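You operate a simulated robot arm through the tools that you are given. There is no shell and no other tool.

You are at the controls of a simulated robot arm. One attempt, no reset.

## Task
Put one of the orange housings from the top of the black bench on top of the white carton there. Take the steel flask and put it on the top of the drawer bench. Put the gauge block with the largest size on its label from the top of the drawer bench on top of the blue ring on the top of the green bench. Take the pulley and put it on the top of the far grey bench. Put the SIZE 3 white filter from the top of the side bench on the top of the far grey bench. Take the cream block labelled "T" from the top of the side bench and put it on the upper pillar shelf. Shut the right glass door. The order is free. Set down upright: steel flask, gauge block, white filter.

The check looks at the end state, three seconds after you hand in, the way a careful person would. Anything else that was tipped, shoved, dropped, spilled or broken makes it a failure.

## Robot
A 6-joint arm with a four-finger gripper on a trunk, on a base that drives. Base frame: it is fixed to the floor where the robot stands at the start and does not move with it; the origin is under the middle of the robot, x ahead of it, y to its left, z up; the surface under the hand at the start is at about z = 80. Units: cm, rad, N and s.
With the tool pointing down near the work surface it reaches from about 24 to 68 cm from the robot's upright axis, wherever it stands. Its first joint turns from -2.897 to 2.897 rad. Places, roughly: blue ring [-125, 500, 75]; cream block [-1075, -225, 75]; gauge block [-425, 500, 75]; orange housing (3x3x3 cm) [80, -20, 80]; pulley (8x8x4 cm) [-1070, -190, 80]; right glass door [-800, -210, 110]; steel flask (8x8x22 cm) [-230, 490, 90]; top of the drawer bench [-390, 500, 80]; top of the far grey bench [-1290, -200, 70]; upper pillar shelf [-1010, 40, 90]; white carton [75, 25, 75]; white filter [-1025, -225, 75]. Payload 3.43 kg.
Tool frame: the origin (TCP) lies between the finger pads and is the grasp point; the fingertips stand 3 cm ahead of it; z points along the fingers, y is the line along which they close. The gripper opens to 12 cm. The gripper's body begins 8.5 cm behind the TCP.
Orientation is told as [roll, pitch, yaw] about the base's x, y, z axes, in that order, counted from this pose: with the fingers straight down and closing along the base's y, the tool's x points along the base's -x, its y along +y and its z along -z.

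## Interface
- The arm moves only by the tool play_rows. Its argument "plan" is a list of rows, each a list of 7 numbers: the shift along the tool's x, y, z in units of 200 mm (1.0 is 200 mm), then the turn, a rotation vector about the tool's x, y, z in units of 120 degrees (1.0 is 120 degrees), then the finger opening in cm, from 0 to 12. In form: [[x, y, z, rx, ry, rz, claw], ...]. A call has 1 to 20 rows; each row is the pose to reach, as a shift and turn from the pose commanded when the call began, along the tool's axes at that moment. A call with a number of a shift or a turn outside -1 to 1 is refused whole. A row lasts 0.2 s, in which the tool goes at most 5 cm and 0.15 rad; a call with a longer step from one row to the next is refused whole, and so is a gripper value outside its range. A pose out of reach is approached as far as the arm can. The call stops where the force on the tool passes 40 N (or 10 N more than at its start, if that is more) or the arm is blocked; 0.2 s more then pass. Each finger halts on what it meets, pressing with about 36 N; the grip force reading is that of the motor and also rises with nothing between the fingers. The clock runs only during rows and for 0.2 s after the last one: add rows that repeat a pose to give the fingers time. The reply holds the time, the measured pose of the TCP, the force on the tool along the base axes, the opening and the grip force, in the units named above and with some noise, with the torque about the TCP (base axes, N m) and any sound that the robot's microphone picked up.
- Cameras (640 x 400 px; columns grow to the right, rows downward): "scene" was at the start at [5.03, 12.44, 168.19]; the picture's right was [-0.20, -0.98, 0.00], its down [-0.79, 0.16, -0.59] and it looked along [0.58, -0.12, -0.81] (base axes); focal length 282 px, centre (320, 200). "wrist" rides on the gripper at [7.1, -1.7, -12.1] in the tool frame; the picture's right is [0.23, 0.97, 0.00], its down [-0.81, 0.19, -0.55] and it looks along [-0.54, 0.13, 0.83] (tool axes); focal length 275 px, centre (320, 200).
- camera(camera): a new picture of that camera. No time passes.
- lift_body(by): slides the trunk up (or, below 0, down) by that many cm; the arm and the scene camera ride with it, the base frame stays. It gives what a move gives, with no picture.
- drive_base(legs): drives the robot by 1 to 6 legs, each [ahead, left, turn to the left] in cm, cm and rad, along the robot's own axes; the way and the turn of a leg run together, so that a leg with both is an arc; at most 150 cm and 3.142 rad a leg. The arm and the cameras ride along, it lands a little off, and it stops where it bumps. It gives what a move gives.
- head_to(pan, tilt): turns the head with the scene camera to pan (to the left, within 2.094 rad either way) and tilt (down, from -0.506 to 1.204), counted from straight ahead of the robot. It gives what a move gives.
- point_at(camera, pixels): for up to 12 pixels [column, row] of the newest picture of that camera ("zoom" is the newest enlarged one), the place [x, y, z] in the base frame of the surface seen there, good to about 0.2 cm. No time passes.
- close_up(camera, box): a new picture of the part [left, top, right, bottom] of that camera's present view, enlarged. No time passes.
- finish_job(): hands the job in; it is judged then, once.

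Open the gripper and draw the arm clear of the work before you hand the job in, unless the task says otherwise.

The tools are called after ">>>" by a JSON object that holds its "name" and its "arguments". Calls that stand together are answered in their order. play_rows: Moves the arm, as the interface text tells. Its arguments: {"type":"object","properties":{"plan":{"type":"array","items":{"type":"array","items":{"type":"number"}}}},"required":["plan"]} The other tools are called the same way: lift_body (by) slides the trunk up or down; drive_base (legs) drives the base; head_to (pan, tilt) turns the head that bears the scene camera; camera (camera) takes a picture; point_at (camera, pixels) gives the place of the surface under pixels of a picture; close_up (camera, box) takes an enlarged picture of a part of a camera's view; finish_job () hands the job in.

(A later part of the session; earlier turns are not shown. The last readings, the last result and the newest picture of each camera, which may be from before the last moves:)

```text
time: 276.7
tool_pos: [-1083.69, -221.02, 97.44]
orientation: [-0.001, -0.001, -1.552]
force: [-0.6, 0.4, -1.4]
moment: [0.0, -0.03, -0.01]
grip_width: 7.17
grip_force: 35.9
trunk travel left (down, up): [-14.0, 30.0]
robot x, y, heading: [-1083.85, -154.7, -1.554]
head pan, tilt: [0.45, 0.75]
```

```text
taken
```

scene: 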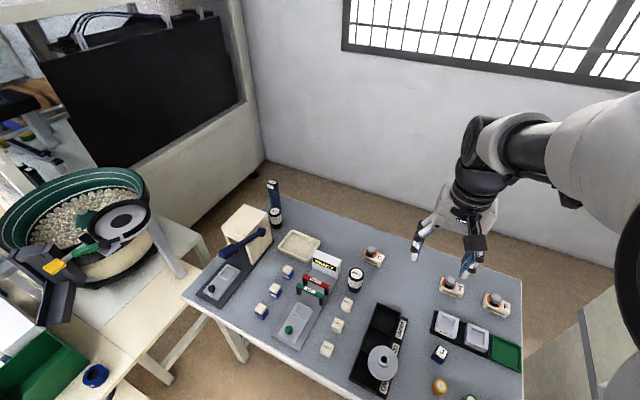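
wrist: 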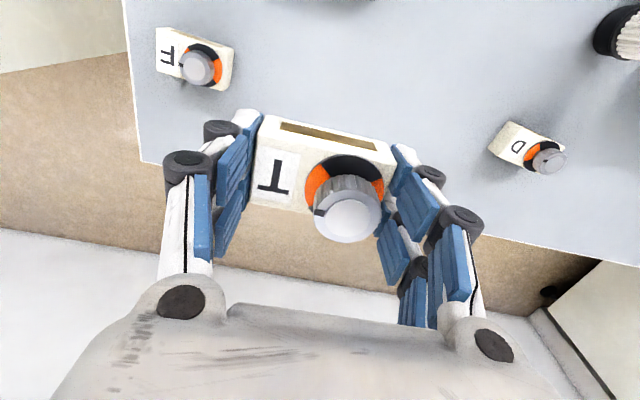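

T is securely held. I retract and raise the arm, back off, and drive to the pillar.

>>> {"name": "play_rows", "arguments": {"plan": [[0.15, 0, -0.1, 0, 0, 0, 5], [0.3, 0, -0.25, 0, 0, 0, 5], [0.5, 0, -0.35, 0, 0, 0, 5], [0.7, 0, -0.45, 0, 0, 0, 5], [0.9, 0, -0.55, 0, 0, 0, 5], [1.0, 0, -0.65, 0, 0, 0, 5], [1.0, 0, -0.65, 0, 0, 0, 5]]}}

>>> {"name": "drive_base", "arguments": {"legs": [[-65, 0, 0], [0, 0, 3.12], [0, -75, 0]]}}

>>> {"name": "head_to", "arguments": {"pan": 0.0, "tilt": 0.6}}

>>> {"name": "camera", "arguments": {"camera": "scene"}}

```text
time: 278.3
tool_pos: [-1084.04, -201.0, 110.36]
orientation: [0.0, 0.001, -1.553]
force: [-0.5, -0.4, -2.4]
moment: [0.02, -0.01, 0.02]
grip_width: 7.16
grip_force: 36.2
trunk travel left (down, up): [-14.0, 30.0]
robot x, y, heading: [-1084.08, -154.77, -1.556]
head pan, tilt: [0.45, 0.75]
```

```text
time: 292.9
tool_pos: [-1008.06, -44.92, 110.38]
orientation: [-0.001, 0.002, 1.553]
force: [1.2, 0.9, -1.3]
moment: [-0.02, 0.01, 0.01]
grip_width: 7.16
grip_force: 36.2
trunk travel left (down, up): [-14.0, 30.0]
robot x, y, heading: [-1009.89, -91.34, 1.553]
head pan, tilt: [0.45, 0.75]
```

```text
time: 293.8
tool_pos: [-1008.05, -45.11, 110.39]
orientation: [-0.001, 0.0, 1.554]
force: [0.6, 0.1, -2.1]
moment: [-0.03, 0.02, 0.0]
grip_width: 7.16
grip_force: 36.0
trunk travel left (down, up): [-14.0, 30.0]
robot x, y, heading: [-1010.11, -91.3, 1.553]
head pan, tilt: [0.0, 0.6]
```

```text
taken
```

scene: 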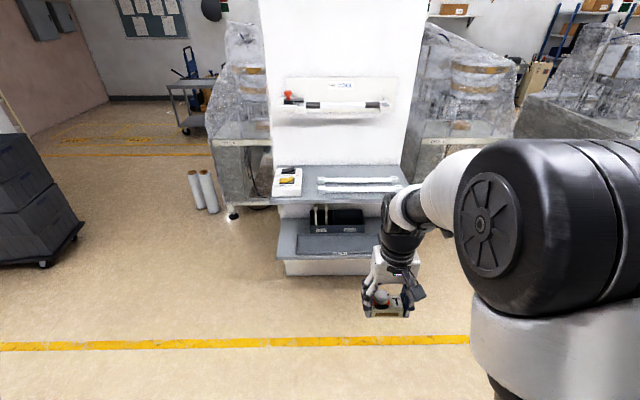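

The upper shelf carries a white switch box on the left and two white rods. I zoom in to find free space.

>>> {"name": "close_up", "arguments": {"camera": "scene", "box": [260, 140, 420, 280]}}

>>> {"name": "point_at", "arguments": {"camera": "scene", "pixels": [[280, 198], [400, 194], [310, 170], [290, 182], [320, 182], [320, 190], [340, 196], [360, 175], [285, 255], [370, 255], [310, 196], [390, 170]]}}

```text
2.86 times, centred on (340, 210) of scene
```

zoom: 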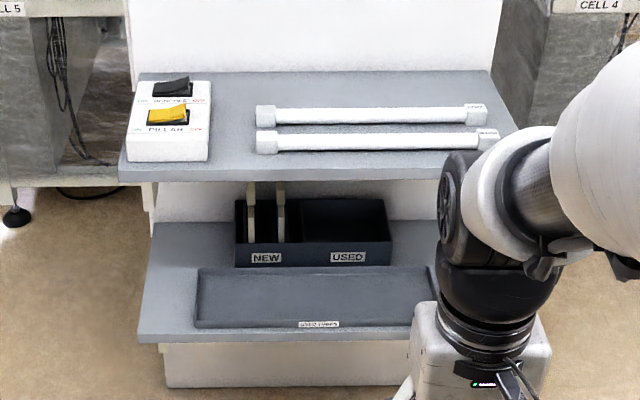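

```text
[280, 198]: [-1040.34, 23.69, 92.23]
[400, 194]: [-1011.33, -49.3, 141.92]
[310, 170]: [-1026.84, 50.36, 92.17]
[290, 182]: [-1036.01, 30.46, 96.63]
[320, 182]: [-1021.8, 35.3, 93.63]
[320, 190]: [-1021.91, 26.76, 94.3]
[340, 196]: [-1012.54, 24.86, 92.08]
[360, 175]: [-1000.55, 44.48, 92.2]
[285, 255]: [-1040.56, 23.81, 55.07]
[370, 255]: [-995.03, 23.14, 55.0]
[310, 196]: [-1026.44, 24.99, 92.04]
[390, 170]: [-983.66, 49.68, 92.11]
```

The shelf (z 92.1, front edge y ≈ 23.4) has a gap between the switch box and the rods' left ends. I measure that gap exactly.

>>> {"name": "point_at", "arguments": {"camera": "zoom", "pixels": [[208, 120], [207, 152], [258, 110], [258, 145], [233, 165], [233, 110], [300, 90], [450, 90], [210, 95], [130, 160], [258, 152], [240, 338]]}}

>>> {"name": "point_at", "arguments": {"camera": "scene", "pixels": [[290, 98], [312, 105], [345, 104], [375, 105], [388, 102], [287, 104], [388, 95]]}}

```text
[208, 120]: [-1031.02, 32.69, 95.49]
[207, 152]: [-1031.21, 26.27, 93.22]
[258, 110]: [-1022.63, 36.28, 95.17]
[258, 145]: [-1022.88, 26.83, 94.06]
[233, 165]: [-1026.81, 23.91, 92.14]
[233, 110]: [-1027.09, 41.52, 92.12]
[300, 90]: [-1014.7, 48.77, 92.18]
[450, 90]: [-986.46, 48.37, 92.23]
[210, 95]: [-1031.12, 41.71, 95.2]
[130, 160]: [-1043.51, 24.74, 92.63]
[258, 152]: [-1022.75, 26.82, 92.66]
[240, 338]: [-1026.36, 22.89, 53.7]
```

```text
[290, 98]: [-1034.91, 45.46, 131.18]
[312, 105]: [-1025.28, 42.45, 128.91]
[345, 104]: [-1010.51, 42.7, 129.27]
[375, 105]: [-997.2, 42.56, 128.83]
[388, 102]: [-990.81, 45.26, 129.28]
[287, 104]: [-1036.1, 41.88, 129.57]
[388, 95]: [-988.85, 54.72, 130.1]
```

The gap is x −1031.1 … −1022.8, so T fits turned 90° at [-1027, 30]. I turn the tool by 90° and drive closer.

>>> {"name": "play_rows", "arguments": {"plan": [[0, 0, 0, 0, 0, -0.07, 5], [0, 0, 0, 0, 0, -0.14, 5], [0, 0, 0, 0, 0, -0.21, 5], [0, 0, 0, 0, 0, -0.28, 5], [0, 0, 0, 0, 0, -0.35, 5], [0, 0, 0, 0, 0, -0.42, 5], [0, 0, 0, 0, 0, -0.49, 5], [0, 0, 0, 0, 0, -0.56, 5], [0, 0, 0, 0, 0, -0.63, 5], [0, 0, 0, 0, 0, -0.7, 5], [0, 0, 0, 0, 0, -0.758, 5], [0, 0, 0, 0, 0, -0.758, 5]]}}

>>> {"name": "drive_base", "arguments": {"legs": [[68, 8, 0]]}}

>>> {"name": "camera", "arguments": {"camera": "scene"}}

```text
time: 296.4
tool_pos: [-1008.19, -45.02, 110.37]
orientation: [0.0, -0.001, -3.141]
force: [0.3, -0.4, -2.4]
moment: [0.03, 0.02, -0.03]
grip_width: 7.14
grip_force: 35.5
trunk travel left (down, up): [-14.0, 30.0]
robot x, y, heading: [-1009.52, -91.36, 1.555]
head pan, tilt: [0.0, 0.6]
```

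```text
time: 300.2
tool_pos: [-1014.48, 23.52, 110.38]
orientation: [0.001, 0.001, 3.134]
force: [-0.2, 0.7, -2.2]
moment: [-0.02, -0.03, 0.01]
grip_width: 7.16
grip_force: 35.8
trunk travel left (down, up): [-14.0, 30.0]
robot x, y, heading: [-1016.55, -22.68, 1.551]
head pan, tilt: [0.0, 0.6]
```

```text
taken
```

scene: 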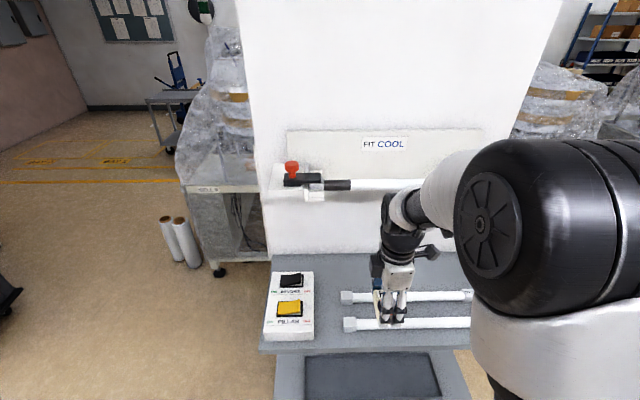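

I move the block over the gap at [-1027, 30] at the same height.

>>> {"name": "play_rows", "arguments": {"plan": [[-0.2, -0.1, 0, 0, 0, 0, 5], [-0.4, -0.2, 0, 0, 0, 0, 5], [-0.6, -0.3, 0, 0, 0, 0, 5], [-0.6275, -0.32, 0, 0, 0, 0, 5], [-0.6275, -0.32, 0.2, 0, 0, 0, 5], [-0.6275, -0.32, 0.2, 0, 0, 0, 5]]}}

>>> {"name": "camera", "arguments": {"camera": "wrist"}}

>>> {"name": "camera", "arguments": {"camera": "scene"}}

```text
time: 301.6
tool_pos: [-1026.97, 29.72, 106.28]
orientation: [0.0, -0.001, 3.135]
force: [0.2, 0.1, -1.3]
moment: [0.0, 0.0, 0.01]
grip_width: 7.13
grip_force: 36.0
trunk travel left (down, up): [-14.0, 30.0]
robot x, y, heading: [-1016.7, -22.62, 1.543]
head pan, tilt: [0.0, 0.6]
```

```text
taken
```

wrist: 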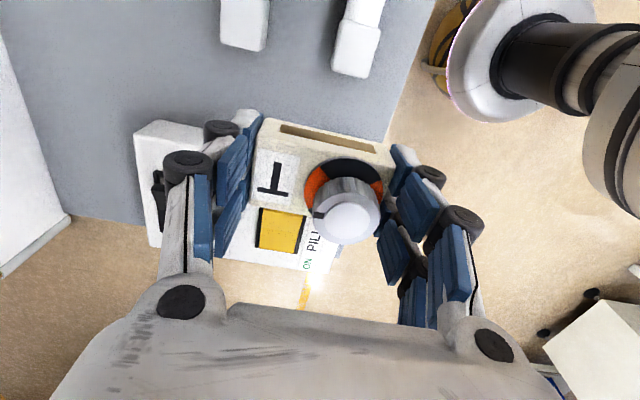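

```text
taken
```

scene: 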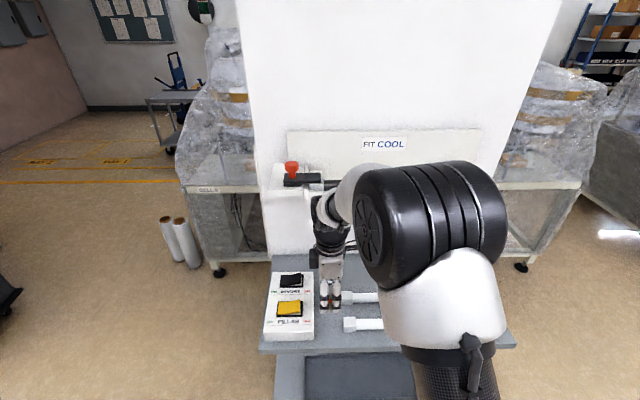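

The block is over the gap. I lower it to z ≈ 95.9 then finely.

>>> {"name": "play_rows", "arguments": {"plan": [[0, 0, 0.2, 0, 0, 0, 5], [0, 0, 0.4, 0, 0, 0, 5], [0, 0, 0.5, 0, 0, 0, 5], [0, 0, 0.52, 0, 0, 0, 5], [0, 0, 0.52, 0, 0, 0, 5]]}}

>>> {"name": "camera", "arguments": {"camera": "wrist"}}

```text
time: 302.8
tool_pos: [-1027.1, 29.99, 95.86]
orientation: [0.002, 0.0, 3.134]
force: [-0.2, 1.1, -1.6]
moment: [0.01, -0.02, -0.01]
grip_width: 7.16
grip_force: 36.4
trunk travel left (down, up): [-14.0, 30.0]
robot x, y, heading: [-1016.4, -22.64, 1.546]
head pan, tilt: [0.0, 0.6]
```

```text
taken
```

wrist: 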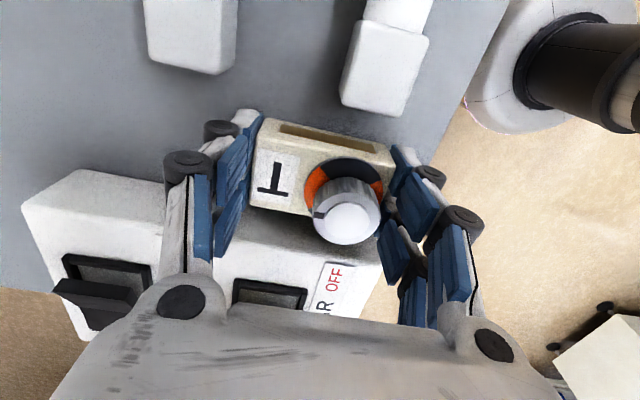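

>>> {"name": "play_rows", "arguments": {"plan": [[0, 0, 0.01, 0, 0, 0, 5], [0, 0, 0.018, 0, 0, 0, 5], [0, 0, 0.018, 0, 0, 0, 5]]}}

```text
time: 303.6
tool_pos: [-1027.01, 29.99, 95.66]
orientation: [0.001, 0.0, 3.135]
force: [-0.4, -0.6, -2.6]
moment: [0.0, -0.03, -0.06]
grip_width: 7.15
grip_force: 36.2
trunk travel left (down, up): [-14.0, 30.0]
robot x, y, heading: [-1016.41, -22.71, 1.55]
head pan, tilt: [0.0, 0.6]
```

No contact yet (−2.6 N is the weight); I lower a bit more.

>>> {"name": "play_rows", "arguments": {"plan": [[0, 0, 0.005, 0, 0, 0, 5], [0, 0, 0.01, 0, 0, 0, 5], [0, 0, 0.01, 0, 0, 0, 5]]}}

```text
time: 304.4
tool_pos: [-1027.08, 29.85, 95.48]
orientation: [-0.002, -0.001, 3.134]
force: [1.5, -0.2, 4.9]
moment: [-0.26, 0.16, 0.05]
grip_width: 7.17
grip_force: 36.4
trunk travel left (down, up): [-14.0, 30.0]
robot x, y, heading: [-1016.36, -23.01, 1.549]
head pan, tilt: [0.0, 0.6]
```

Contact (+4.9 N). I open and rise straight up.

>>> {"name": "play_rows", "arguments": {"plan": [[0, 0, 0, 0, 0, 0, 7.6], [0, 0, 0, 0, 0, 0, 8.3], [0, 0, 0, 0, 0, 0, 9], [0, 0, 0, 0, 0, 0, 9], [0, 0, -0.1, 0, 0, 0, 9], [0, 0, -0.3, 0, 0, 0, 9], [0, 0, -0.5, 0, 0, 0, 9], [0, 0, -0.65, 0, 0, 0, 9], [0, 0, -0.65, 0, 0, 0, 9]]}}

>>> {"name": "camera", "arguments": {"camera": "wrist"}}

>>> {"name": "camera", "arguments": {"camera": "scene"}}

```text
time: 306.4
tool_pos: [-1027.06, 29.85, 108.32]
orientation: [0.002, 0.0, 3.136]
force: [0.7, 0.4, -0.2]
moment: [-0.01, -0.02, 0.01]
grip_width: 9.03
grip_force: 0.0
trunk travel left (down, up): [-14.0, 30.0]
robot x, y, heading: [-1016.53, -22.79, 1.55]
head pan, tilt: [0.0, 0.6]
```

```text
taken
```

wrist: 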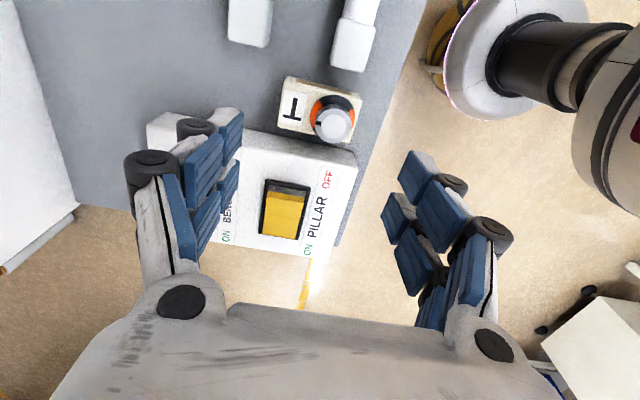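

```text
taken
```

scene: 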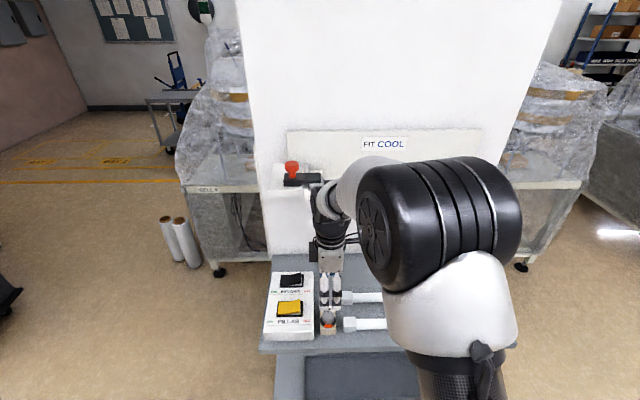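

T stands on the shelf between the box and rods. I back off, restore the tool's turn, and drive to the side bench for the pulley.

>>> {"name": "drive_base", "arguments": {"legs": [[-65, 0, 0], [0, 0, -3.12], [0, -55, 0]]}}

>>> {"name": "play_rows", "arguments": {"plan": [[0, 0, -0.1, 0, 0, 0.07, 12], [0, 0, -0.2, 0, 0, 0.14, 12], [0, 0, -0.3, 0, 0, 0.21, 12], [0, 0, -0.4, 0, 0, 0.28, 12], [0, 0, -0.4, 0, 0, 0.35, 12], [0, 0, -0.4, 0, 0, 0.42, 12], [0, 0, -0.4, 0, 0, 0.49, 12], [0, 0, -0.4, 0, 0, 0.56, 12], [0, 0, -0.4, 0, 0, 0.63, 12], [0, 0, -0.4, 0, 0, 0.7, 12], [0, 0, -0.4, 0, 0, 0.758, 12], [0, 0, -0.4, 0, 0, 0.758, 12]]}}

```text
time: 319.9
tool_pos: [-1058.8, -141.9, 108.41]
orientation: [0.0, 0.0, 0.066]
force: [-0.3, 0.2, 0.7]
moment: [0.0, 0.0, 0.02]
grip_width: 9.01
grip_force: 0.1
trunk travel left (down, up): [-14.0, 30.0]
robot x, y, heading: [-1072.98, -90.29, -1.521]
head pan, tilt: [0.0, 0.6]
```

```text
time: 322.5
tool_pos: [-1058.64, -141.83, 116.27]
orientation: [0.0, 0.001, -1.523]
force: [-0.6, 0.1, -0.5]
moment: [-0.03, -0.05, 0.0]
grip_width: 12.01
grip_force: 0.1
trunk travel left (down, up): [-14.0, 30.0]
robot x, y, heading: [-1072.82, -90.46, -1.519]
head pan, tilt: [0.0, 0.6]
```

I drive 45 cm ahead with a small heading fix and look from the wrist.

>>> {"name": "drive_base", "arguments": {"legs": [[45, 0, -0.05]]}}

>>> {"name": "head_to", "arguments": {"pan": 0.35, "tilt": 0.85}}

>>> {"name": "camera", "arguments": {"camera": "wrist"}}

>>> {"name": "camera", "arguments": {"camera": "scene"}}

```text
time: 325.2
tool_pos: [-1060.03, -187.06, 116.31]
orientation: [0.0, -0.001, -1.571]
force: [-0.5, -0.9, -0.9]
moment: [0.04, 0.02, -0.03]
grip_width: 12.01
grip_force: 0.1
trunk travel left (down, up): [-14.0, 30.0]
robot x, y, heading: [-1072.27, -134.97, -1.568]
head pan, tilt: [0.0, 0.6]
```

```text
time: 326.0
tool_pos: [-1060.12, -186.97, 116.34]
orientation: [0.0, 0.0, -1.57]
force: [-0.5, 0.0, 0.0]
moment: [-0.02, 0.0, 0.01]
grip_width: 11.99
grip_force: 0.0
trunk travel left (down, up): [-14.0, 30.0]
robot x, y, heading: [-1072.36, -134.91, -1.567]
head pan, tilt: [0.351, 0.85]
```

```text
taken
```

wrist: 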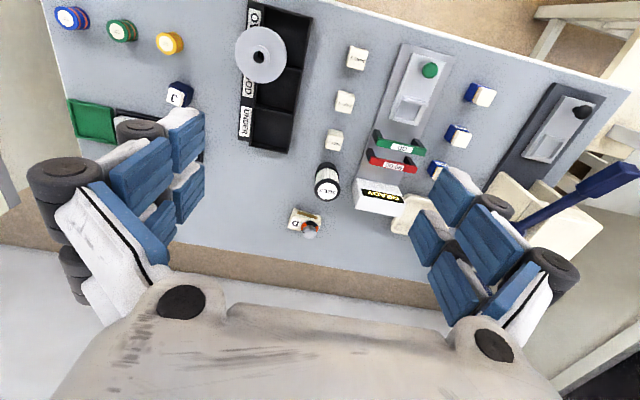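

```text
taken
```

scene: 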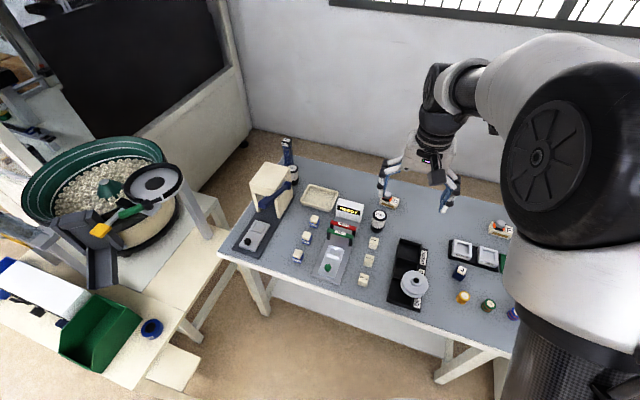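

Pulley at (413,284) in the scene picture. I zoom in on it for its shape and measure.

>>> {"name": "close_up", "arguments": {"camera": "scene", "box": [380, 235, 440, 315]}}

>>> {"name": "close_up", "arguments": {"camera": "wrist", "box": [220, 10, 310, 160]}}

>>> {"name": "point_at", "arguments": {"camera": "wrist", "pixels": [[236, 53], [286, 53], [261, 30], [261, 80], [261, 56], [270, 95], [285, 85], [246, 90], [300, 20], [263, 135]]}}

```text
5.00 times, centred on (410, 275) of scene
```

zoom: 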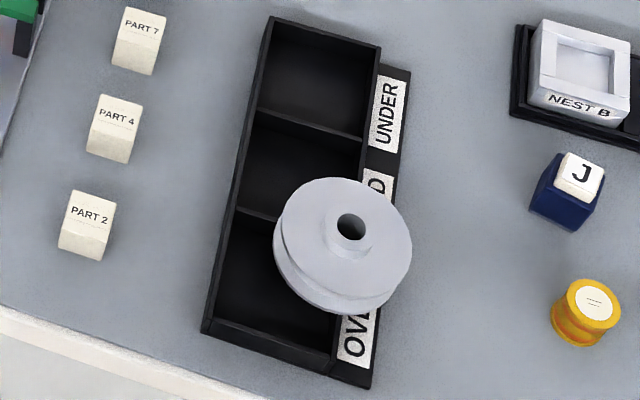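

```text
2.67 times, centred on (265, 85) of wrist
```

zoom: 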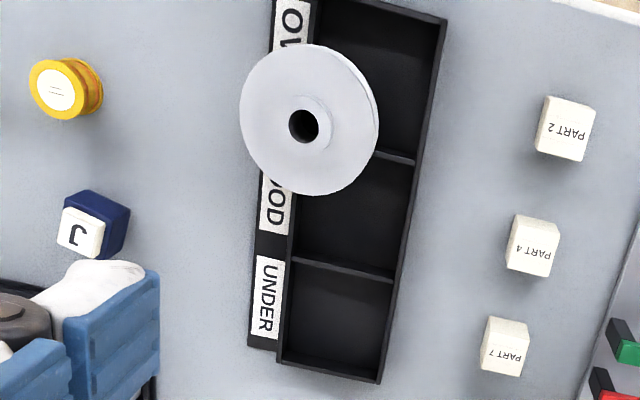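

```text
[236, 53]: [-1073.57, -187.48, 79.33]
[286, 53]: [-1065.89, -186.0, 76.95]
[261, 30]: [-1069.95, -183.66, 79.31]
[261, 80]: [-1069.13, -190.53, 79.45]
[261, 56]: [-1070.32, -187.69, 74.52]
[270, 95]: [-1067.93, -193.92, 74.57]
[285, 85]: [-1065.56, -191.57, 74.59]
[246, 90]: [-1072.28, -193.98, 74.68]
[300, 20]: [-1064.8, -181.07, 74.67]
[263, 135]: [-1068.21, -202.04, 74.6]
```

I measure the tray's wall tops and the neighbours around the pulley.

>>> {"name": "point_at", "arguments": {"camera": "zoom", "pixels": [[427, 110], [434, 60], [395, 158], [335, 268], [285, 230], [128, 220], [100, 90], [284, 50], [374, 120], [241, 120], [310, 193], [310, 45]]}}

>>> {"name": "point_at", "arguments": {"camera": "scene", "pixels": [[414, 272], [401, 282], [427, 286], [414, 297], [403, 290], [424, 293], [420, 310]]}}

```text
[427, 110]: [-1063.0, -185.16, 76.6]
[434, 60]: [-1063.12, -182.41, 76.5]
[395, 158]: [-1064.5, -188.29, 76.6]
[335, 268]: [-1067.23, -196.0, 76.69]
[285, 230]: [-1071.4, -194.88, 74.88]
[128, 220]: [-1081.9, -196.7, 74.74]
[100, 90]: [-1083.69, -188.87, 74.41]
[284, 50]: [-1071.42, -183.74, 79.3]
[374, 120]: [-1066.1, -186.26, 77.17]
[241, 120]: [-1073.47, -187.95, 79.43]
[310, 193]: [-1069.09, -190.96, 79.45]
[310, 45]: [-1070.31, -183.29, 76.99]
```

```text
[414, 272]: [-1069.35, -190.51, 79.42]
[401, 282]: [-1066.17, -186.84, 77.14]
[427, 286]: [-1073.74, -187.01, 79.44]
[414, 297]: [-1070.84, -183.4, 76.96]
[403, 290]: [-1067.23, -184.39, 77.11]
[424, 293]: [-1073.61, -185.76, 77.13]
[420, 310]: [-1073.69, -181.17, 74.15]
```

Tray walls are at z 76.6; the pulley rests on them, flange top 79.4, centre [-1069.9, -187.15], diameter ≈ 7.7. I move above it and look.

>>> {"name": "play_rows", "arguments": {"plan": [[0, -0.2, 0, 0, 0, 0, 11], [-0.01, -0.4, 0.1, 0, 0, 0, 10.5], [-0.01, -0.49, 0.3, 0, 0, 0, 10.5], [-0.01, -0.49, 0.5, 0, 0, 0, 10.5], [-0.01, -0.49, 0.7, 0, 0, 0, 10.5], [-0.01, -0.49, 0.9, 0, 0, 0, 10.5], [-0.01, -0.49, 1.0, 0, 0, 0, 10.5], [-0.01, -0.49, 1.0, 0, 0, 0, 10.5]]}}

>>> {"name": "camera", "arguments": {"camera": "wrist"}}

```text
time: 327.8
tool_pos: [-1069.67, -186.93, 96.25]
orientation: [0.0, 0.0, -1.571]
force: [0.4, -0.1, 0.3]
moment: [-0.01, 0.03, 0.01]
grip_width: 10.51
grip_force: 0.2
trunk travel left (down, up): [-14.0, 30.0]
robot x, y, heading: [-1071.52, -134.84, -1.574]
head pan, tilt: [0.351, 0.85]
```

```text
taken
```

wrist: 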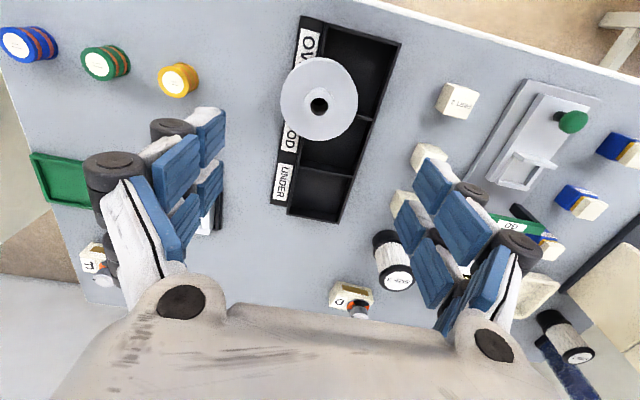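

Well aligned. I descend to z ≈ 79.95 (tips just above the tray walls) and close.

>>> {"name": "play_rows", "arguments": {"plan": [[-0.008, -0.01, 0.2, 0, 0, 0, 10.5], [-0.008, -0.01, 0.4, 0, 0, 0, 10.5], [-0.008, -0.01, 0.6, 0, 0, 0, 10.5], [-0.008, -0.01, 0.75, 0, 0, 0, 10.5], [-0.008, -0.01, 0.812, 0, 0, 0, 10.5], [-0.008, -0.01, 0.812, 0, 0, 0, 10.5], [-0.008, -0.01, 0.812, 0, 0, 0, 6], [-0.008, -0.01, 0.812, 0, 0, 0, 6], [-0.008, -0.01, 0.812, 0, 0, 0, 6], [-0.008, -0.01, 0.812, 0, 0, 0, 6], [-0.008, -0.01, 0.812, 0, 0, 0, 6]]}}

>>> {"name": "camera", "arguments": {"camera": "wrist"}}

```text
time: 330.2
tool_pos: [-1070.09, -187.28, 80.01]
orientation: [0.001, 0.001, -1.571]
force: [1.4, 0.6, 0.1]
moment: [0.0, -0.02, -0.04]
grip_width: 7.8
grip_force: 35.9
trunk travel left (down, up): [-14.0, 30.0]
robot x, y, heading: [-1071.65, -134.53, -1.573]
head pan, tilt: [0.351, 0.85]
```

```text
taken
```

wrist: 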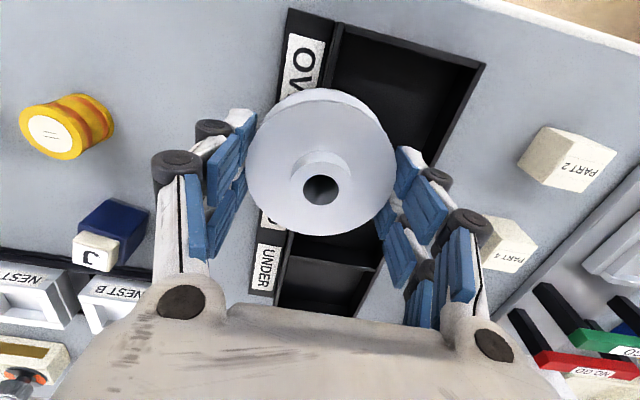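

Pulley held at 7.8 cm. I lift 20 cm and check that only the pulley came along.

>>> {"name": "play_rows", "arguments": {"plan": [[0, 0, -0.03, 0, 0, 0, 6], [0, 0, -0.1, 0, 0, 0, 6], [0, 0, -0.25, 0, 0, 0, 6], [0, 0, -0.45, 0, 0, 0, 6], [0, 0, -0.65, 0, 0, 0, 6], [0, 0, -0.85, 0, 0, 0, 6], [0, 0, -1.0, 0, 0, 0, 6], [0, 0, -1.0, 0, 0, 0, 6]]}}

>>> {"name": "camera", "arguments": {"camera": "wrist"}}

>>> {"name": "camera", "arguments": {"camera": "scene"}}

```text
time: 332.0
tool_pos: [-1069.86, -187.3, 100.22]
orientation: [0.0, 0.001, -1.571]
force: [-0.4, 0.0, -1.9]
moment: [-0.01, -0.02, 0.03]
grip_width: 7.74
grip_force: 35.6
trunk travel left (down, up): [-14.0, 30.0]
robot x, y, heading: [-1071.98, -135.26, -1.573]
head pan, tilt: [0.351, 0.85]
```

```text
taken
```

wrist: 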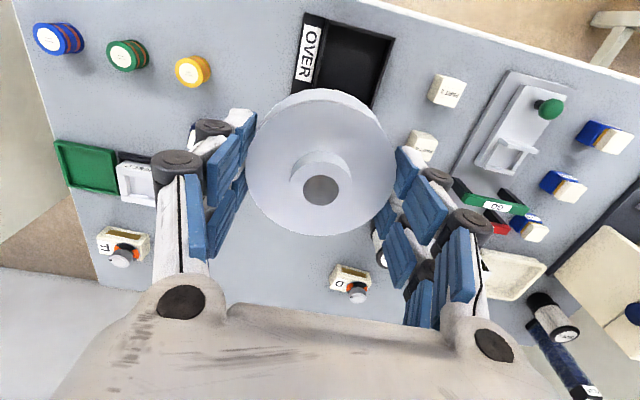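

```text
taken
```

scene: 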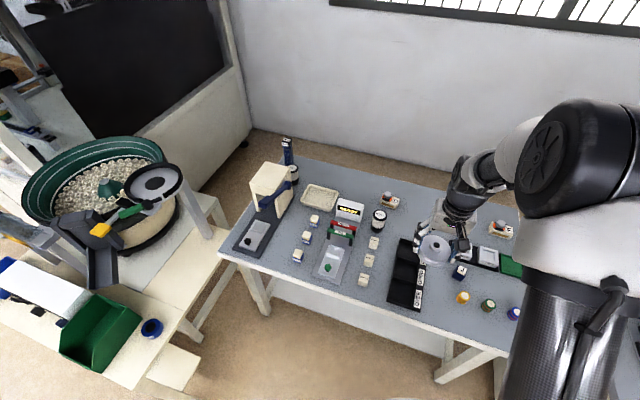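

Only the pulley came up. I raise it more, back off 60 cm and drive west to the far grey bench.

>>> {"name": "play_rows", "arguments": {"plan": [[0.1, 0, -0.2, 0, 0, 0, 6], [0.2, 0, -0.4, 0, 0, 0, 6], [0.3, 0, -0.6, 0, 0, 0, 6], [0.3, 0, -0.75, 0, 0, 0, 6], [0.3, 0, -0.75, 0, 0, 0, 6]]}}

>>> {"name": "drive_base", "arguments": {"legs": [[-60, 0, 0], [0, -120, 0], [0, -95, 0]]}}

>>> {"name": "head_to", "arguments": {"pan": 0.0, "tilt": 0.6}}

>>> {"name": "camera", "arguments": {"camera": "scene"}}

```text
time: 333.2
tool_pos: [-1070.11, -181.19, 115.26]
orientation: [0.0, 0.002, -1.57]
force: [-0.1, -0.3, -2.2]
moment: [-0.01, 0.0, -0.01]
grip_width: 7.78
grip_force: 36.1
trunk travel left (down, up): [-14.0, 30.0]
robot x, y, heading: [-1071.6, -134.78, -1.571]
head pan, tilt: [0.351, 0.85]
```

```text
time: 346.7
tool_pos: [-1282.0, -124.98, 115.08]
orientation: [-0.001, -0.001, -1.54]
force: [-0.2, 0.2, -0.6]
moment: [-0.01, 0.02, -0.04]
grip_width: 7.76
grip_force: 35.4
trunk travel left (down, up): [-14.0, 30.0]
robot x, y, heading: [-1285.04, -78.8, -1.54]
head pan, tilt: [0.351, 0.85]
```

```text
time: 347.6
tool_pos: [-1281.9, -124.99, 115.21]
orientation: [0.0, -0.002, -1.54]
force: [-0.5, -0.3, -2.0]
moment: [-0.01, 0.01, 0.01]
grip_width: 7.76
grip_force: 35.5
trunk travel left (down, up): [-14.0, 30.0]
robot x, y, heading: [-1285.05, -78.44, -1.541]
head pan, tilt: [0.0, 0.6]
```

```text
taken
```

scene: 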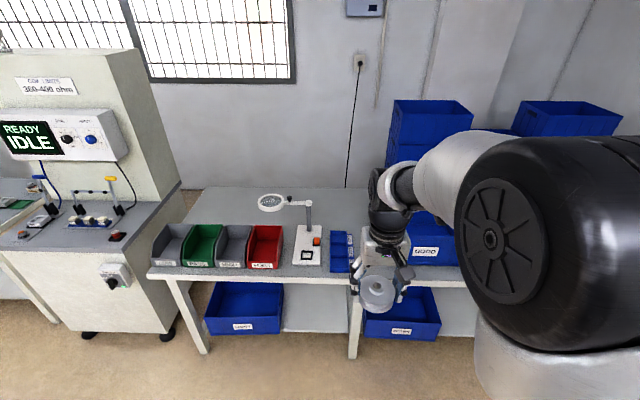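

The far grey bench has colour bins, a magnifier lamp and blue boxes; free area lies behind the bins around (230,205) and (335,205). I zoom and measure.

>>> {"name": "close_up", "arguments": {"camera": "scene", "box": [140, 160, 420, 300]}}

>>> {"name": "point_at", "arguments": {"camera": "scene", "pixels": [[220, 205], [200, 215], [335, 205], [340, 225], [270, 202], [160, 278], [320, 278], [250, 225], [180, 225], [295, 215], [305, 235], [345, 235]]}}

```text
2.29 times, centred on (280, 230) of scene
```

zoom: 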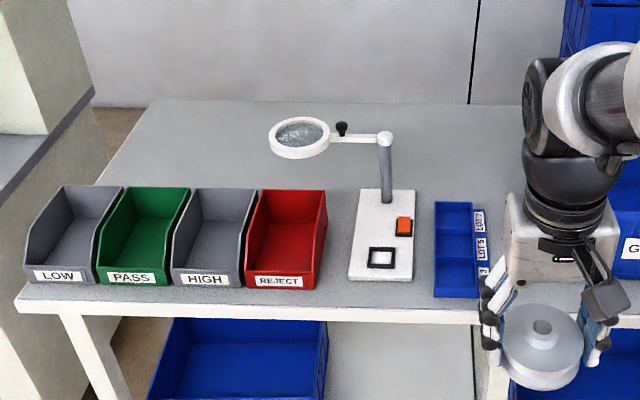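

```text
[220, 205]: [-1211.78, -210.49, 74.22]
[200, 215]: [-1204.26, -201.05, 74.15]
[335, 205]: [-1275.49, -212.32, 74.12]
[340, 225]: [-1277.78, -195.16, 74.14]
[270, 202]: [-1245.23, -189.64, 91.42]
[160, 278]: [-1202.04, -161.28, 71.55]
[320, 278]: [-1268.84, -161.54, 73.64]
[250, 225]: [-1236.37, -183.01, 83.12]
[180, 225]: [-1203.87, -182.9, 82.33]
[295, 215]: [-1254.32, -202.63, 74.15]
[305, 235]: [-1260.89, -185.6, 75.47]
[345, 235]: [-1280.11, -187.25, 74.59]
```

>>> {"name": "point_at", "arguments": {"camera": "zoom", "pixels": [[385, 140], [387, 195], [342, 130], [300, 150], [400, 275], [440, 290], [480, 220], [455, 205], [500, 200], [620, 230], [410, 195], [490, 130]]}}

>>> {"name": "camera", "arguments": {"camera": "wrist"}}

```text
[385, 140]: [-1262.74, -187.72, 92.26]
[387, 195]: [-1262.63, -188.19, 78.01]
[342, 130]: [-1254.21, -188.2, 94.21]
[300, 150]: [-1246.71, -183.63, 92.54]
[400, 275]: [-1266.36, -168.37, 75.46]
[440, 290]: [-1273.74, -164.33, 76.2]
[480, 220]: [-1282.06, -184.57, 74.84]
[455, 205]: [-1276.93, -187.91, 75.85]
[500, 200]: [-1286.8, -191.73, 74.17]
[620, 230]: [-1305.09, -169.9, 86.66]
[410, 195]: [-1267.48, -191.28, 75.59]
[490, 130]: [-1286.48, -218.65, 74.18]
```

```text
taken
```

wrist: 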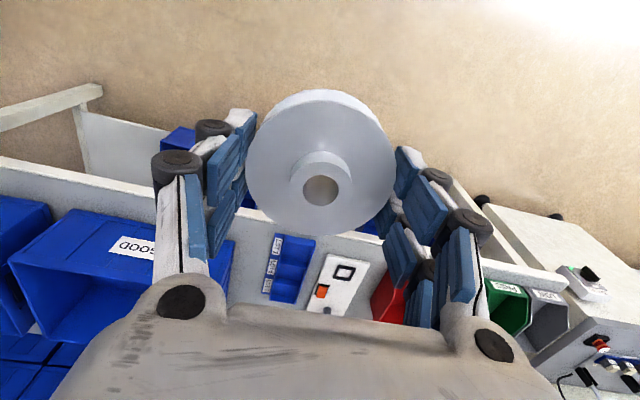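

Free spots: pulley at [-1283, -201], later the filter at [-1271, -201] (lamp post at [-1262.7, -188], GOOD box from x ≈ −1297). I drive ahead 60 cm.

>>> {"name": "drive_base", "arguments": {"legs": [[45, 4, -0.03], [14, 0, 0]]}}

>>> {"name": "camera", "arguments": {"camera": "scene"}}

>>> {"name": "camera", "arguments": {"camera": "wrist"}}

```text
time: 351.2
tool_pos: [-1278.24, -184.17, 114.98]
orientation: [-0.001, 0.0, -1.568]
force: [0.0, -0.9, -1.3]
moment: [0.03, -0.01, 0.05]
grip_width: 7.74
grip_force: 36.0
trunk travel left (down, up): [-14.0, 30.0]
robot x, y, heading: [-1279.93, -137.57, -1.567]
head pan, tilt: [0.0, 0.6]
```

```text
taken
```

scene: 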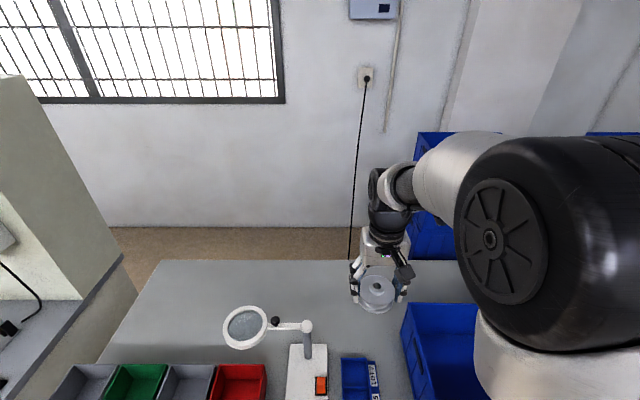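

```text
taken
```

wrist: 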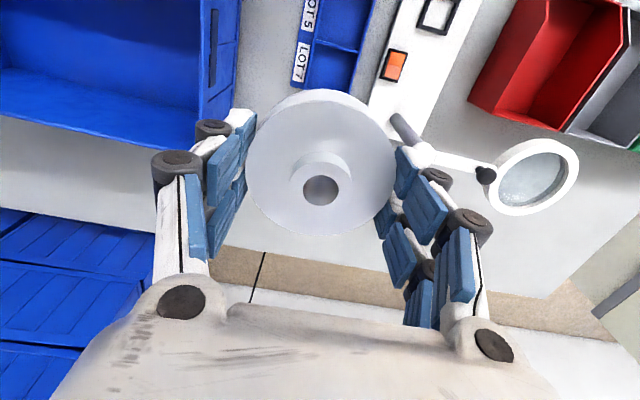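

>>> {"name": "point_at", "arguments": {"camera": "scene", "pixels": [[407, 308], [475, 308], [405, 330], [430, 240], [440, 280], [380, 250], [350, 362], [400, 260]]}}

```text
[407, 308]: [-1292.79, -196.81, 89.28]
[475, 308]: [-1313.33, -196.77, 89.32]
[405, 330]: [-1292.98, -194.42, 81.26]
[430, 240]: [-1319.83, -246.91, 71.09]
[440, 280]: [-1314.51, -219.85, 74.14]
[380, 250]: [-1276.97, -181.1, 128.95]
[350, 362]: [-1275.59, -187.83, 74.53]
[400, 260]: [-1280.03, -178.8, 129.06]
```

I extend over [-1281, -202] and lower to z ≈ 98.

>>> {"name": "play_rows", "arguments": {"plan": [[-0.2, -0.04, 0, 0, 0, 0, 6], [-0.4, -0.08, 0, 0, 0, 0, 6], [-0.6, -0.12, 0, 0, 0, 0, 6], [-0.8, -0.14, 0, 0, 0, 0, 6], [-0.89, -0.14, 0.15, 0, 0, 0, 6], [-0.89, -0.14, 0.35, 0, 0, 0, 6], [-0.89, -0.14, 0.55, 0, 0, 0, 6], [-0.89, -0.14, 0.75, 0, 0, 0, 6], [-0.89, -0.14, 0.85, 0, 0, 0, 6], [-0.89, -0.14, 0.85, 0, 0, 0, 6]]}}

>>> {"name": "camera", "arguments": {"camera": "wrist"}}

```text
time: 353.4
tool_pos: [-1281.23, -201.9, 98.1]
orientation: [0.0, -0.001, -1.568]
force: [-0.2, -0.7, -2.6]
moment: [0.01, -0.02, 0.01]
grip_width: 7.75
grip_force: 36.0
trunk travel left (down, up): [-14.0, 30.0]
robot x, y, heading: [-1280.25, -137.73, -1.562]
head pan, tilt: [0.0, 0.6]
```

```text
taken
```

wrist: 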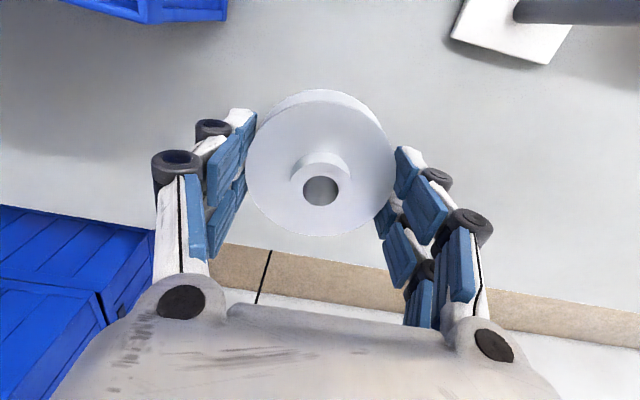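

Clear beneath. I lower close to the surface.

>>> {"name": "play_rows", "arguments": {"plan": [[0, 0, 0.2, 0, 0, 0, 6], [0, 0, 0.4, 0, 0, 0, 6], [0, 0, 0.6, 0, 0, 0, 6], [0, 0, 0.8, 0, 0, 0, 6], [0, 0, 0.95, 0, 0, 0, 6], [0, 0, 1.0, 0, 0, 0, 6], [0, 0, 1.0, 0, 0, 0, 6]]}}

>>> {"name": "play_rows", "arguments": {"plan": [[0, 0, 0.01, 0, 0, 0, 6], [0, 0, 0.018, 0, 0, 0, 6], [0, 0, 0.018, 0, 0, 0, 6]]}}

```text
time: 355.0
tool_pos: [-1281.15, -201.97, 77.94]
orientation: [0.0, 0.0, -1.568]
force: [0.2, 0.1, -1.5]
moment: [-0.01, 0.02, 0.01]
grip_width: 7.76
grip_force: 36.0
trunk travel left (down, up): [-14.0, 30.0]
robot x, y, heading: [-1280.21, -137.43, -1.562]
head pan, tilt: [0.0, 0.6]
```

```text
time: 355.8
tool_pos: [-1281.05, -201.89, 77.7]
orientation: [0.001, 0.0, -1.569]
force: [-0.6, 0.1, -2.0]
moment: [-0.01, 0.03, 0.02]
grip_width: 7.75
grip_force: 35.9
trunk travel left (down, up): [-14.0, 30.0]
robot x, y, heading: [-1280.24, -137.45, -1.563]
head pan, tilt: [0.0, 0.6]
```

>>> {"name": "play_rows", "arguments": {"plan": [[0, 0, 0.005, 0, 0, 0, 6], [0, 0, 0.01, 0, 0, 0, 6], [0, 0, 0.01, 0, 0, 0, 6]]}}

```text
time: 356.6
tool_pos: [-1281.1, -201.86, 77.47]
orientation: [0.001, -0.001, -1.567]
force: [0.4, -0.1, 0.3]
moment: [-0.04, -0.02, -0.02]
grip_width: 7.75
grip_force: 36.2
trunk travel left (down, up): [-14.0, 30.0]
robot x, y, heading: [-1280.18, -137.64, -1.567]
head pan, tilt: [0.0, 0.6]
```

The force has gone from −2 to +0.3 N: contact beginning. I press another half millimetre, open, and rise.

>>> {"name": "play_rows", "arguments": {"plan": [[0, 0, 0.003, 0, 0, 0, 6], [0, 0, 0.003, 0, 0, 0, 8.3], [0, 0, 0.003, 0, 0, 0, 9], [0, 0, 0.003, 0, 0, 0, 9.8], [0, 0, 0.003, 0, 0, 0, 9.8], [0, 0, -0.1, 0, 0, 0, 9.8], [0, 0, -0.3, 0, 0, 0, 9.8], [0, 0, -0.5, 0, 0, 0, 9.8], [0, 0, -0.7, 0, 0, 0, 9.8], [0, 0, -0.9, 0, 0, 0, 9.8], [0, 0, -1.0, 0, 0, 0, 9.8], [0, 0, -1.0, 0, 0, 0, 9.8]]}}

>>> {"name": "camera", "arguments": {"camera": "wrist"}}

```text
time: 359.2
tool_pos: [-1280.99, -201.81, 97.36]
orientation: [0.0, 0.0, -1.568]
force: [0.0, -0.1, 0.4]
moment: [-0.02, 0.0, -0.01]
grip_width: 9.81
grip_force: 0.0
trunk travel left (down, up): [-14.0, 30.0]
robot x, y, heading: [-1280.08, -137.74, -1.568]
head pan, tilt: [0.0, 0.6]
```

```text
taken
```

wrist: 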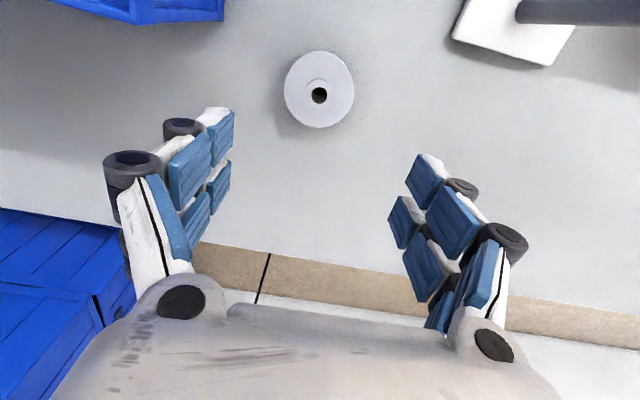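

Pulley is set down. I rise, retract, and return to the side bench for the filter.

>>> {"name": "play_rows", "arguments": {"plan": [[0, 0, -0.2, 0, 0, 0, 9.8], [0, 0, -0.4, 0, 0, 0, 9.8], [0, 0, -0.6, 0, 0, 0, 9.8], [0, 0, -0.8, 0, 0, 0, 9.8], [0.2, 0, -0.9, 0, 0, 0, 9.8], [0.4, 0, -0.9, 0, 0, 0, 9.8], [0.6, 0, -0.9, 0, 0, 0, 9.8], [0.8, 0, -0.9, 0, 0, 0, 9.8], [0.8, 0, -0.9, 0, 0, 0, 9.8]]}}

>>> {"name": "drive_base", "arguments": {"legs": [[-60, 0, 0], [0, 120, 0], [0, 102, 0]]}}

```text
time: 361.2
tool_pos: [-1281.01, -185.79, 115.41]
orientation: [0.0, 0.0, -1.565]
force: [0.3, 0.3, 0.0]
moment: [-0.01, 0.01, 0.04]
grip_width: 9.8
grip_force: 0.0
trunk travel left (down, up): [-14.0, 30.0]
robot x, y, heading: [-1280.1, -137.76, -1.568]
head pan, tilt: [0.0, 0.6]
```

```text
time: 375.1
tool_pos: [-1060.73, -122.22, 115.48]
orientation: [-0.002, 0.001, -1.552]
force: [-0.3, -0.3, -0.6]
moment: [0.02, 0.05, -0.01]
grip_width: 9.84
grip_force: 0.1
trunk travel left (down, up): [-14.0, 30.0]
robot x, y, heading: [-1060.62, -73.97, -1.55]
head pan, tilt: [0.0, 0.6]
```

I drive 71 cm ahead to the bench and look from the wrist.

>>> {"name": "drive_base", "arguments": {"legs": [[55, 0, -0.02], [16, 0, 0]]}}

>>> {"name": "camera", "arguments": {"camera": "wrist"}}

>>> {"name": "head_to", "arguments": {"pan": 0.25, "tilt": 0.85}}

>>> {"name": "camera", "arguments": {"camera": "scene"}}

```text
time: 379.3
tool_pos: [-1061.55, -193.51, 115.38]
orientation: [-0.001, 0.0, -1.573]
force: [-0.7, 0.2, 0.2]
moment: [0.06, -0.02, 0.01]
grip_width: 9.83
grip_force: 0.0
trunk travel left (down, up): [-14.0, 30.0]
robot x, y, heading: [-1060.34, -145.32, -1.571]
head pan, tilt: [0.0, 0.6]
```

```text
taken
```

wrist: 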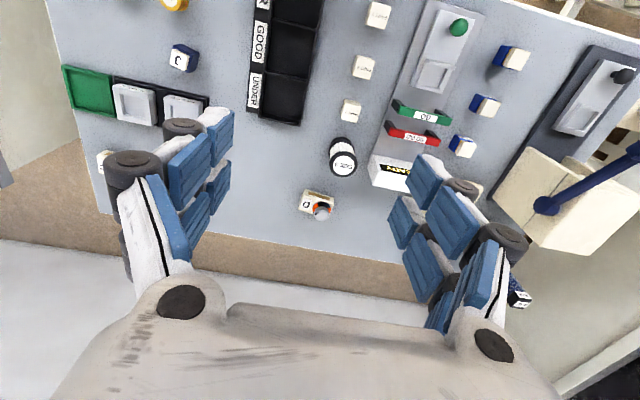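

```text
time: 380.1
tool_pos: [-1061.34, -193.38, 115.41]
orientation: [0.0, 0.0, -1.573]
force: [0.3, 0.2, 0.2]
moment: [0.02, -0.03, -0.02]
grip_width: 9.8
grip_force: 0.1
trunk travel left (down, up): [-14.0, 30.0]
robot x, y, heading: [-1060.23, -145.05, -1.578]
head pan, tilt: [0.25, 0.85]
```

```text
taken
```

scene: 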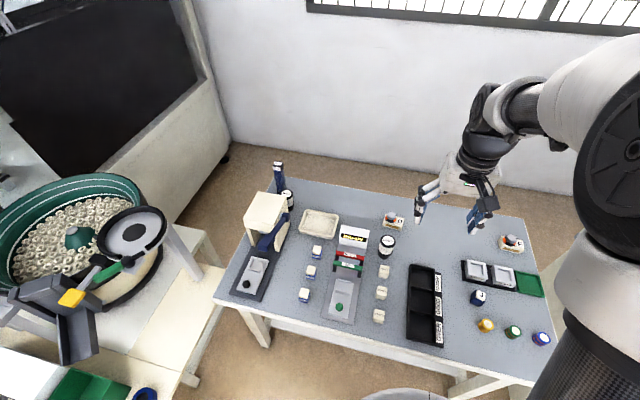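

The SIZE 3 filter is at (343,157) in the wrist picture. I zoom and measure its cap and neighbours.

>>> {"name": "close_up", "arguments": {"camera": "wrist", "box": [290, 90, 430, 230]}}

>>> {"name": "point_at", "arguments": {"camera": "wrist", "pixels": [[343, 164], [331, 164], [356, 164], [343, 174], [343, 153], [345, 140], [374, 170], [372, 185], [352, 118], [318, 192], [385, 145], [333, 145]]}}

```text
2.86 times, centred on (360, 160) of wrist
```

zoom: 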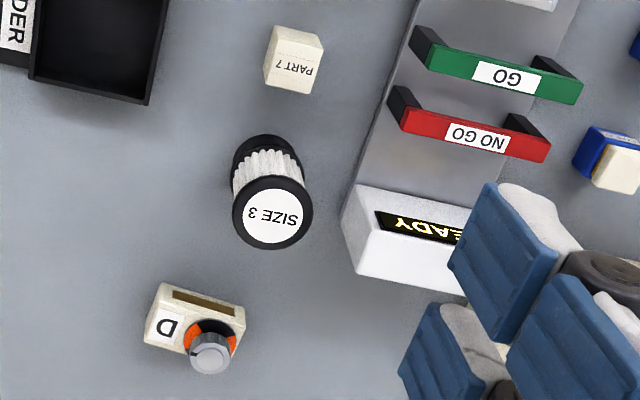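

```text
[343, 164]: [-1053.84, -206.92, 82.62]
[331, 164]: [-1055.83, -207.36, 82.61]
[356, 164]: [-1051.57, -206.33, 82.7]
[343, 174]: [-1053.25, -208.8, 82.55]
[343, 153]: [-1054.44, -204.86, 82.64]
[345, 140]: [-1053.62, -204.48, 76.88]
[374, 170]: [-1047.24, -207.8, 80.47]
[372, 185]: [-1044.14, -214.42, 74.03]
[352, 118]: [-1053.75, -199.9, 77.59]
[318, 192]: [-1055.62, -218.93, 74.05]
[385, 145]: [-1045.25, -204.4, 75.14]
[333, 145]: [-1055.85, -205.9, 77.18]
```

Filter top centre [-1053.85, -206.9, 82.6], diameter ≈ 4.9; READY box side at x −1047.2. I move above it with 7.5 cm opening.

>>> {"name": "play_rows", "arguments": {"plan": [[-0.17, 0.1, 0, 0, 0, 0, 9], [-0.34, 0.2, 0, 0, 0, 0, 8], [-0.51, 0.3, 0.1, 0, 0, 0, 7.5], [-0.675, 0.379, 0.2, 0, 0, 0, 7.5], [-0.675, 0.379, 0.4, 0, 0, 0, 7.5], [-0.675, 0.379, 0.6, 0, 0, 0, 7.5], [-0.675, 0.379, 0.8, 0, 0, 0, 7.5], [-0.675, 0.379, 0.92, 0, 0, 0, 7.5], [-0.675, 0.379, 0.92, 0, 0, 0, 7.5]]}}

>>> {"name": "camera", "arguments": {"camera": "wrist"}}

```text
time: 382.1
tool_pos: [-1053.94, -206.88, 97.16]
orientation: [-0.001, 0.0, -1.573]
force: [0.0, 0.0, 0.1]
moment: [0.01, -0.01, 0.0]
grip_width: 7.5
grip_force: 0.1
trunk travel left (down, up): [-14.0, 30.0]
robot x, y, heading: [-1060.69, -145.23, -1.572]
head pan, tilt: [0.25, 0.85]
```

```text
taken
```

wrist: 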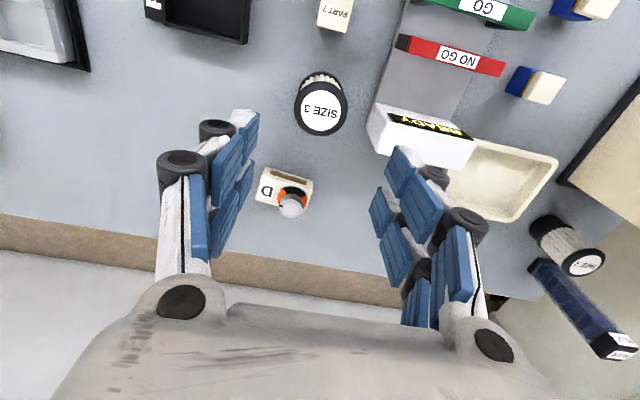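

Aligned with the cap at (321,105). I check the READY box's clearance.

>>> {"name": "point_at", "arguments": {"camera": "wrist", "pixels": [[380, 108], [375, 125], [385, 150], [470, 160], [321, 105], [298, 105], [345, 105]]}}

```text
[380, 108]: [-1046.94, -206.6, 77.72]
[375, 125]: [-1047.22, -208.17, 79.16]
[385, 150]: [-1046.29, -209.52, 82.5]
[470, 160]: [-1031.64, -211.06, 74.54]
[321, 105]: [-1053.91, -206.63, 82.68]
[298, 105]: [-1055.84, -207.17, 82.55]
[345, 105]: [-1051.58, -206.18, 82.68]
```

Two centimetres to spare beside the READY box. I descend to z ≈ 79 and close.

>>> {"name": "play_rows", "arguments": {"plan": [[0, 0, 0.2, 0, 0, 0, 7.5], [0, 0, 0.4, 0, 0, 0, 7.5], [0, 0, 0.6, 0, 0, 0, 7.5], [0, 0, 0.8, 0, 0, 0, 7.5], [0, 0, 0.9, 0, 0, 0, 7.5], [0, 0, 0.908, 0, 0, 0, 7.5], [0, 0, 0.908, 0, 0, 0, 3.5], [0, 0, 0.908, 0, 0, 0, 3.5], [0, 0, 0.908, 0, 0, 0, 3.5], [0, 0, 0.908, 0, 0, 0, 3.5], [0, 0, 0.908, 0, 0, 0, 3.5]]}}

>>> {"name": "camera", "arguments": {"camera": "wrist"}}

```text
time: 384.5
tool_pos: [-1053.84, -206.97, 78.88]
orientation: [0.0, 0.001, -1.573]
force: [0.3, -0.3, -0.8]
moment: [0.02, 0.01, -0.01]
grip_width: 4.87
grip_force: 36.0
trunk travel left (down, up): [-14.0, 30.0]
robot x, y, heading: [-1060.51, -145.25, -1.568]
head pan, tilt: [0.25, 0.85]
```

```text
taken
```

wrist: 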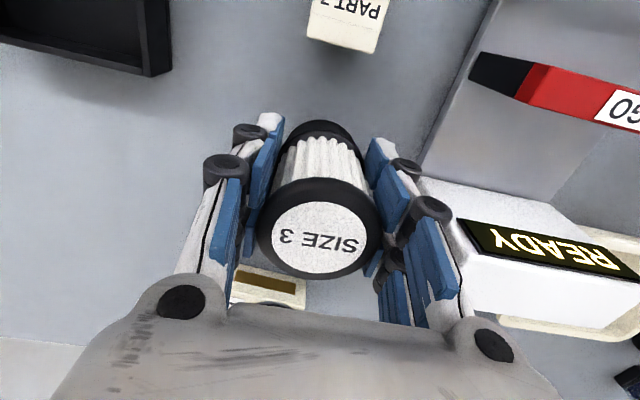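

Filter held at 4.87 cm. I lift straight up 20 cm.

>>> {"name": "play_rows", "arguments": {"plan": [[0, 0, -0.03, 0, 0, 0, 3.5], [0, 0, -0.1, 0, 0, 0, 3.5], [0, 0, -0.25, 0, 0, 0, 3.5], [0, 0, -0.45, 0, 0, 0, 3.5], [0, 0, -0.65, 0, 0, 0, 3.5], [0, 0, -0.85, 0, 0, 0, 3.5], [0, 0, -1.0, 0, 0, 0, 3.5], [0, 0, -1.0, 0, 0, 0, 3.5]]}}

>>> {"name": "camera", "arguments": {"camera": "wrist"}}

```text
time: 386.3
tool_pos: [-1053.85, -206.87, 98.93]
orientation: [-0.002, 0.0, -1.571]
force: [0.5, 0.1, -0.4]
moment: [0.0, -0.02, 0.0]
grip_width: 4.86
grip_force: 36.3
trunk travel left (down, up): [-14.0, 30.0]
robot x, y, heading: [-1060.37, -145.37, -1.572]
head pan, tilt: [0.25, 0.85]
```

```text
taken
```

wrist: 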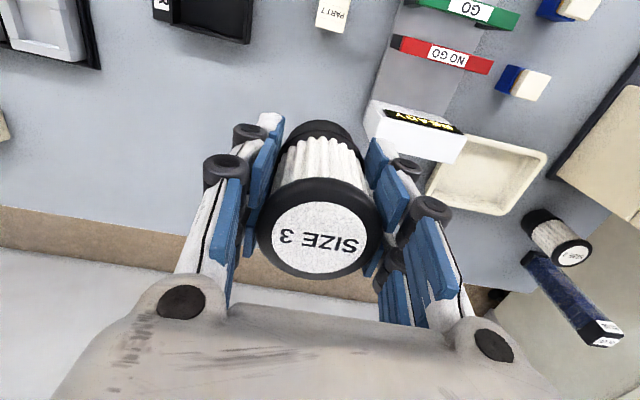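

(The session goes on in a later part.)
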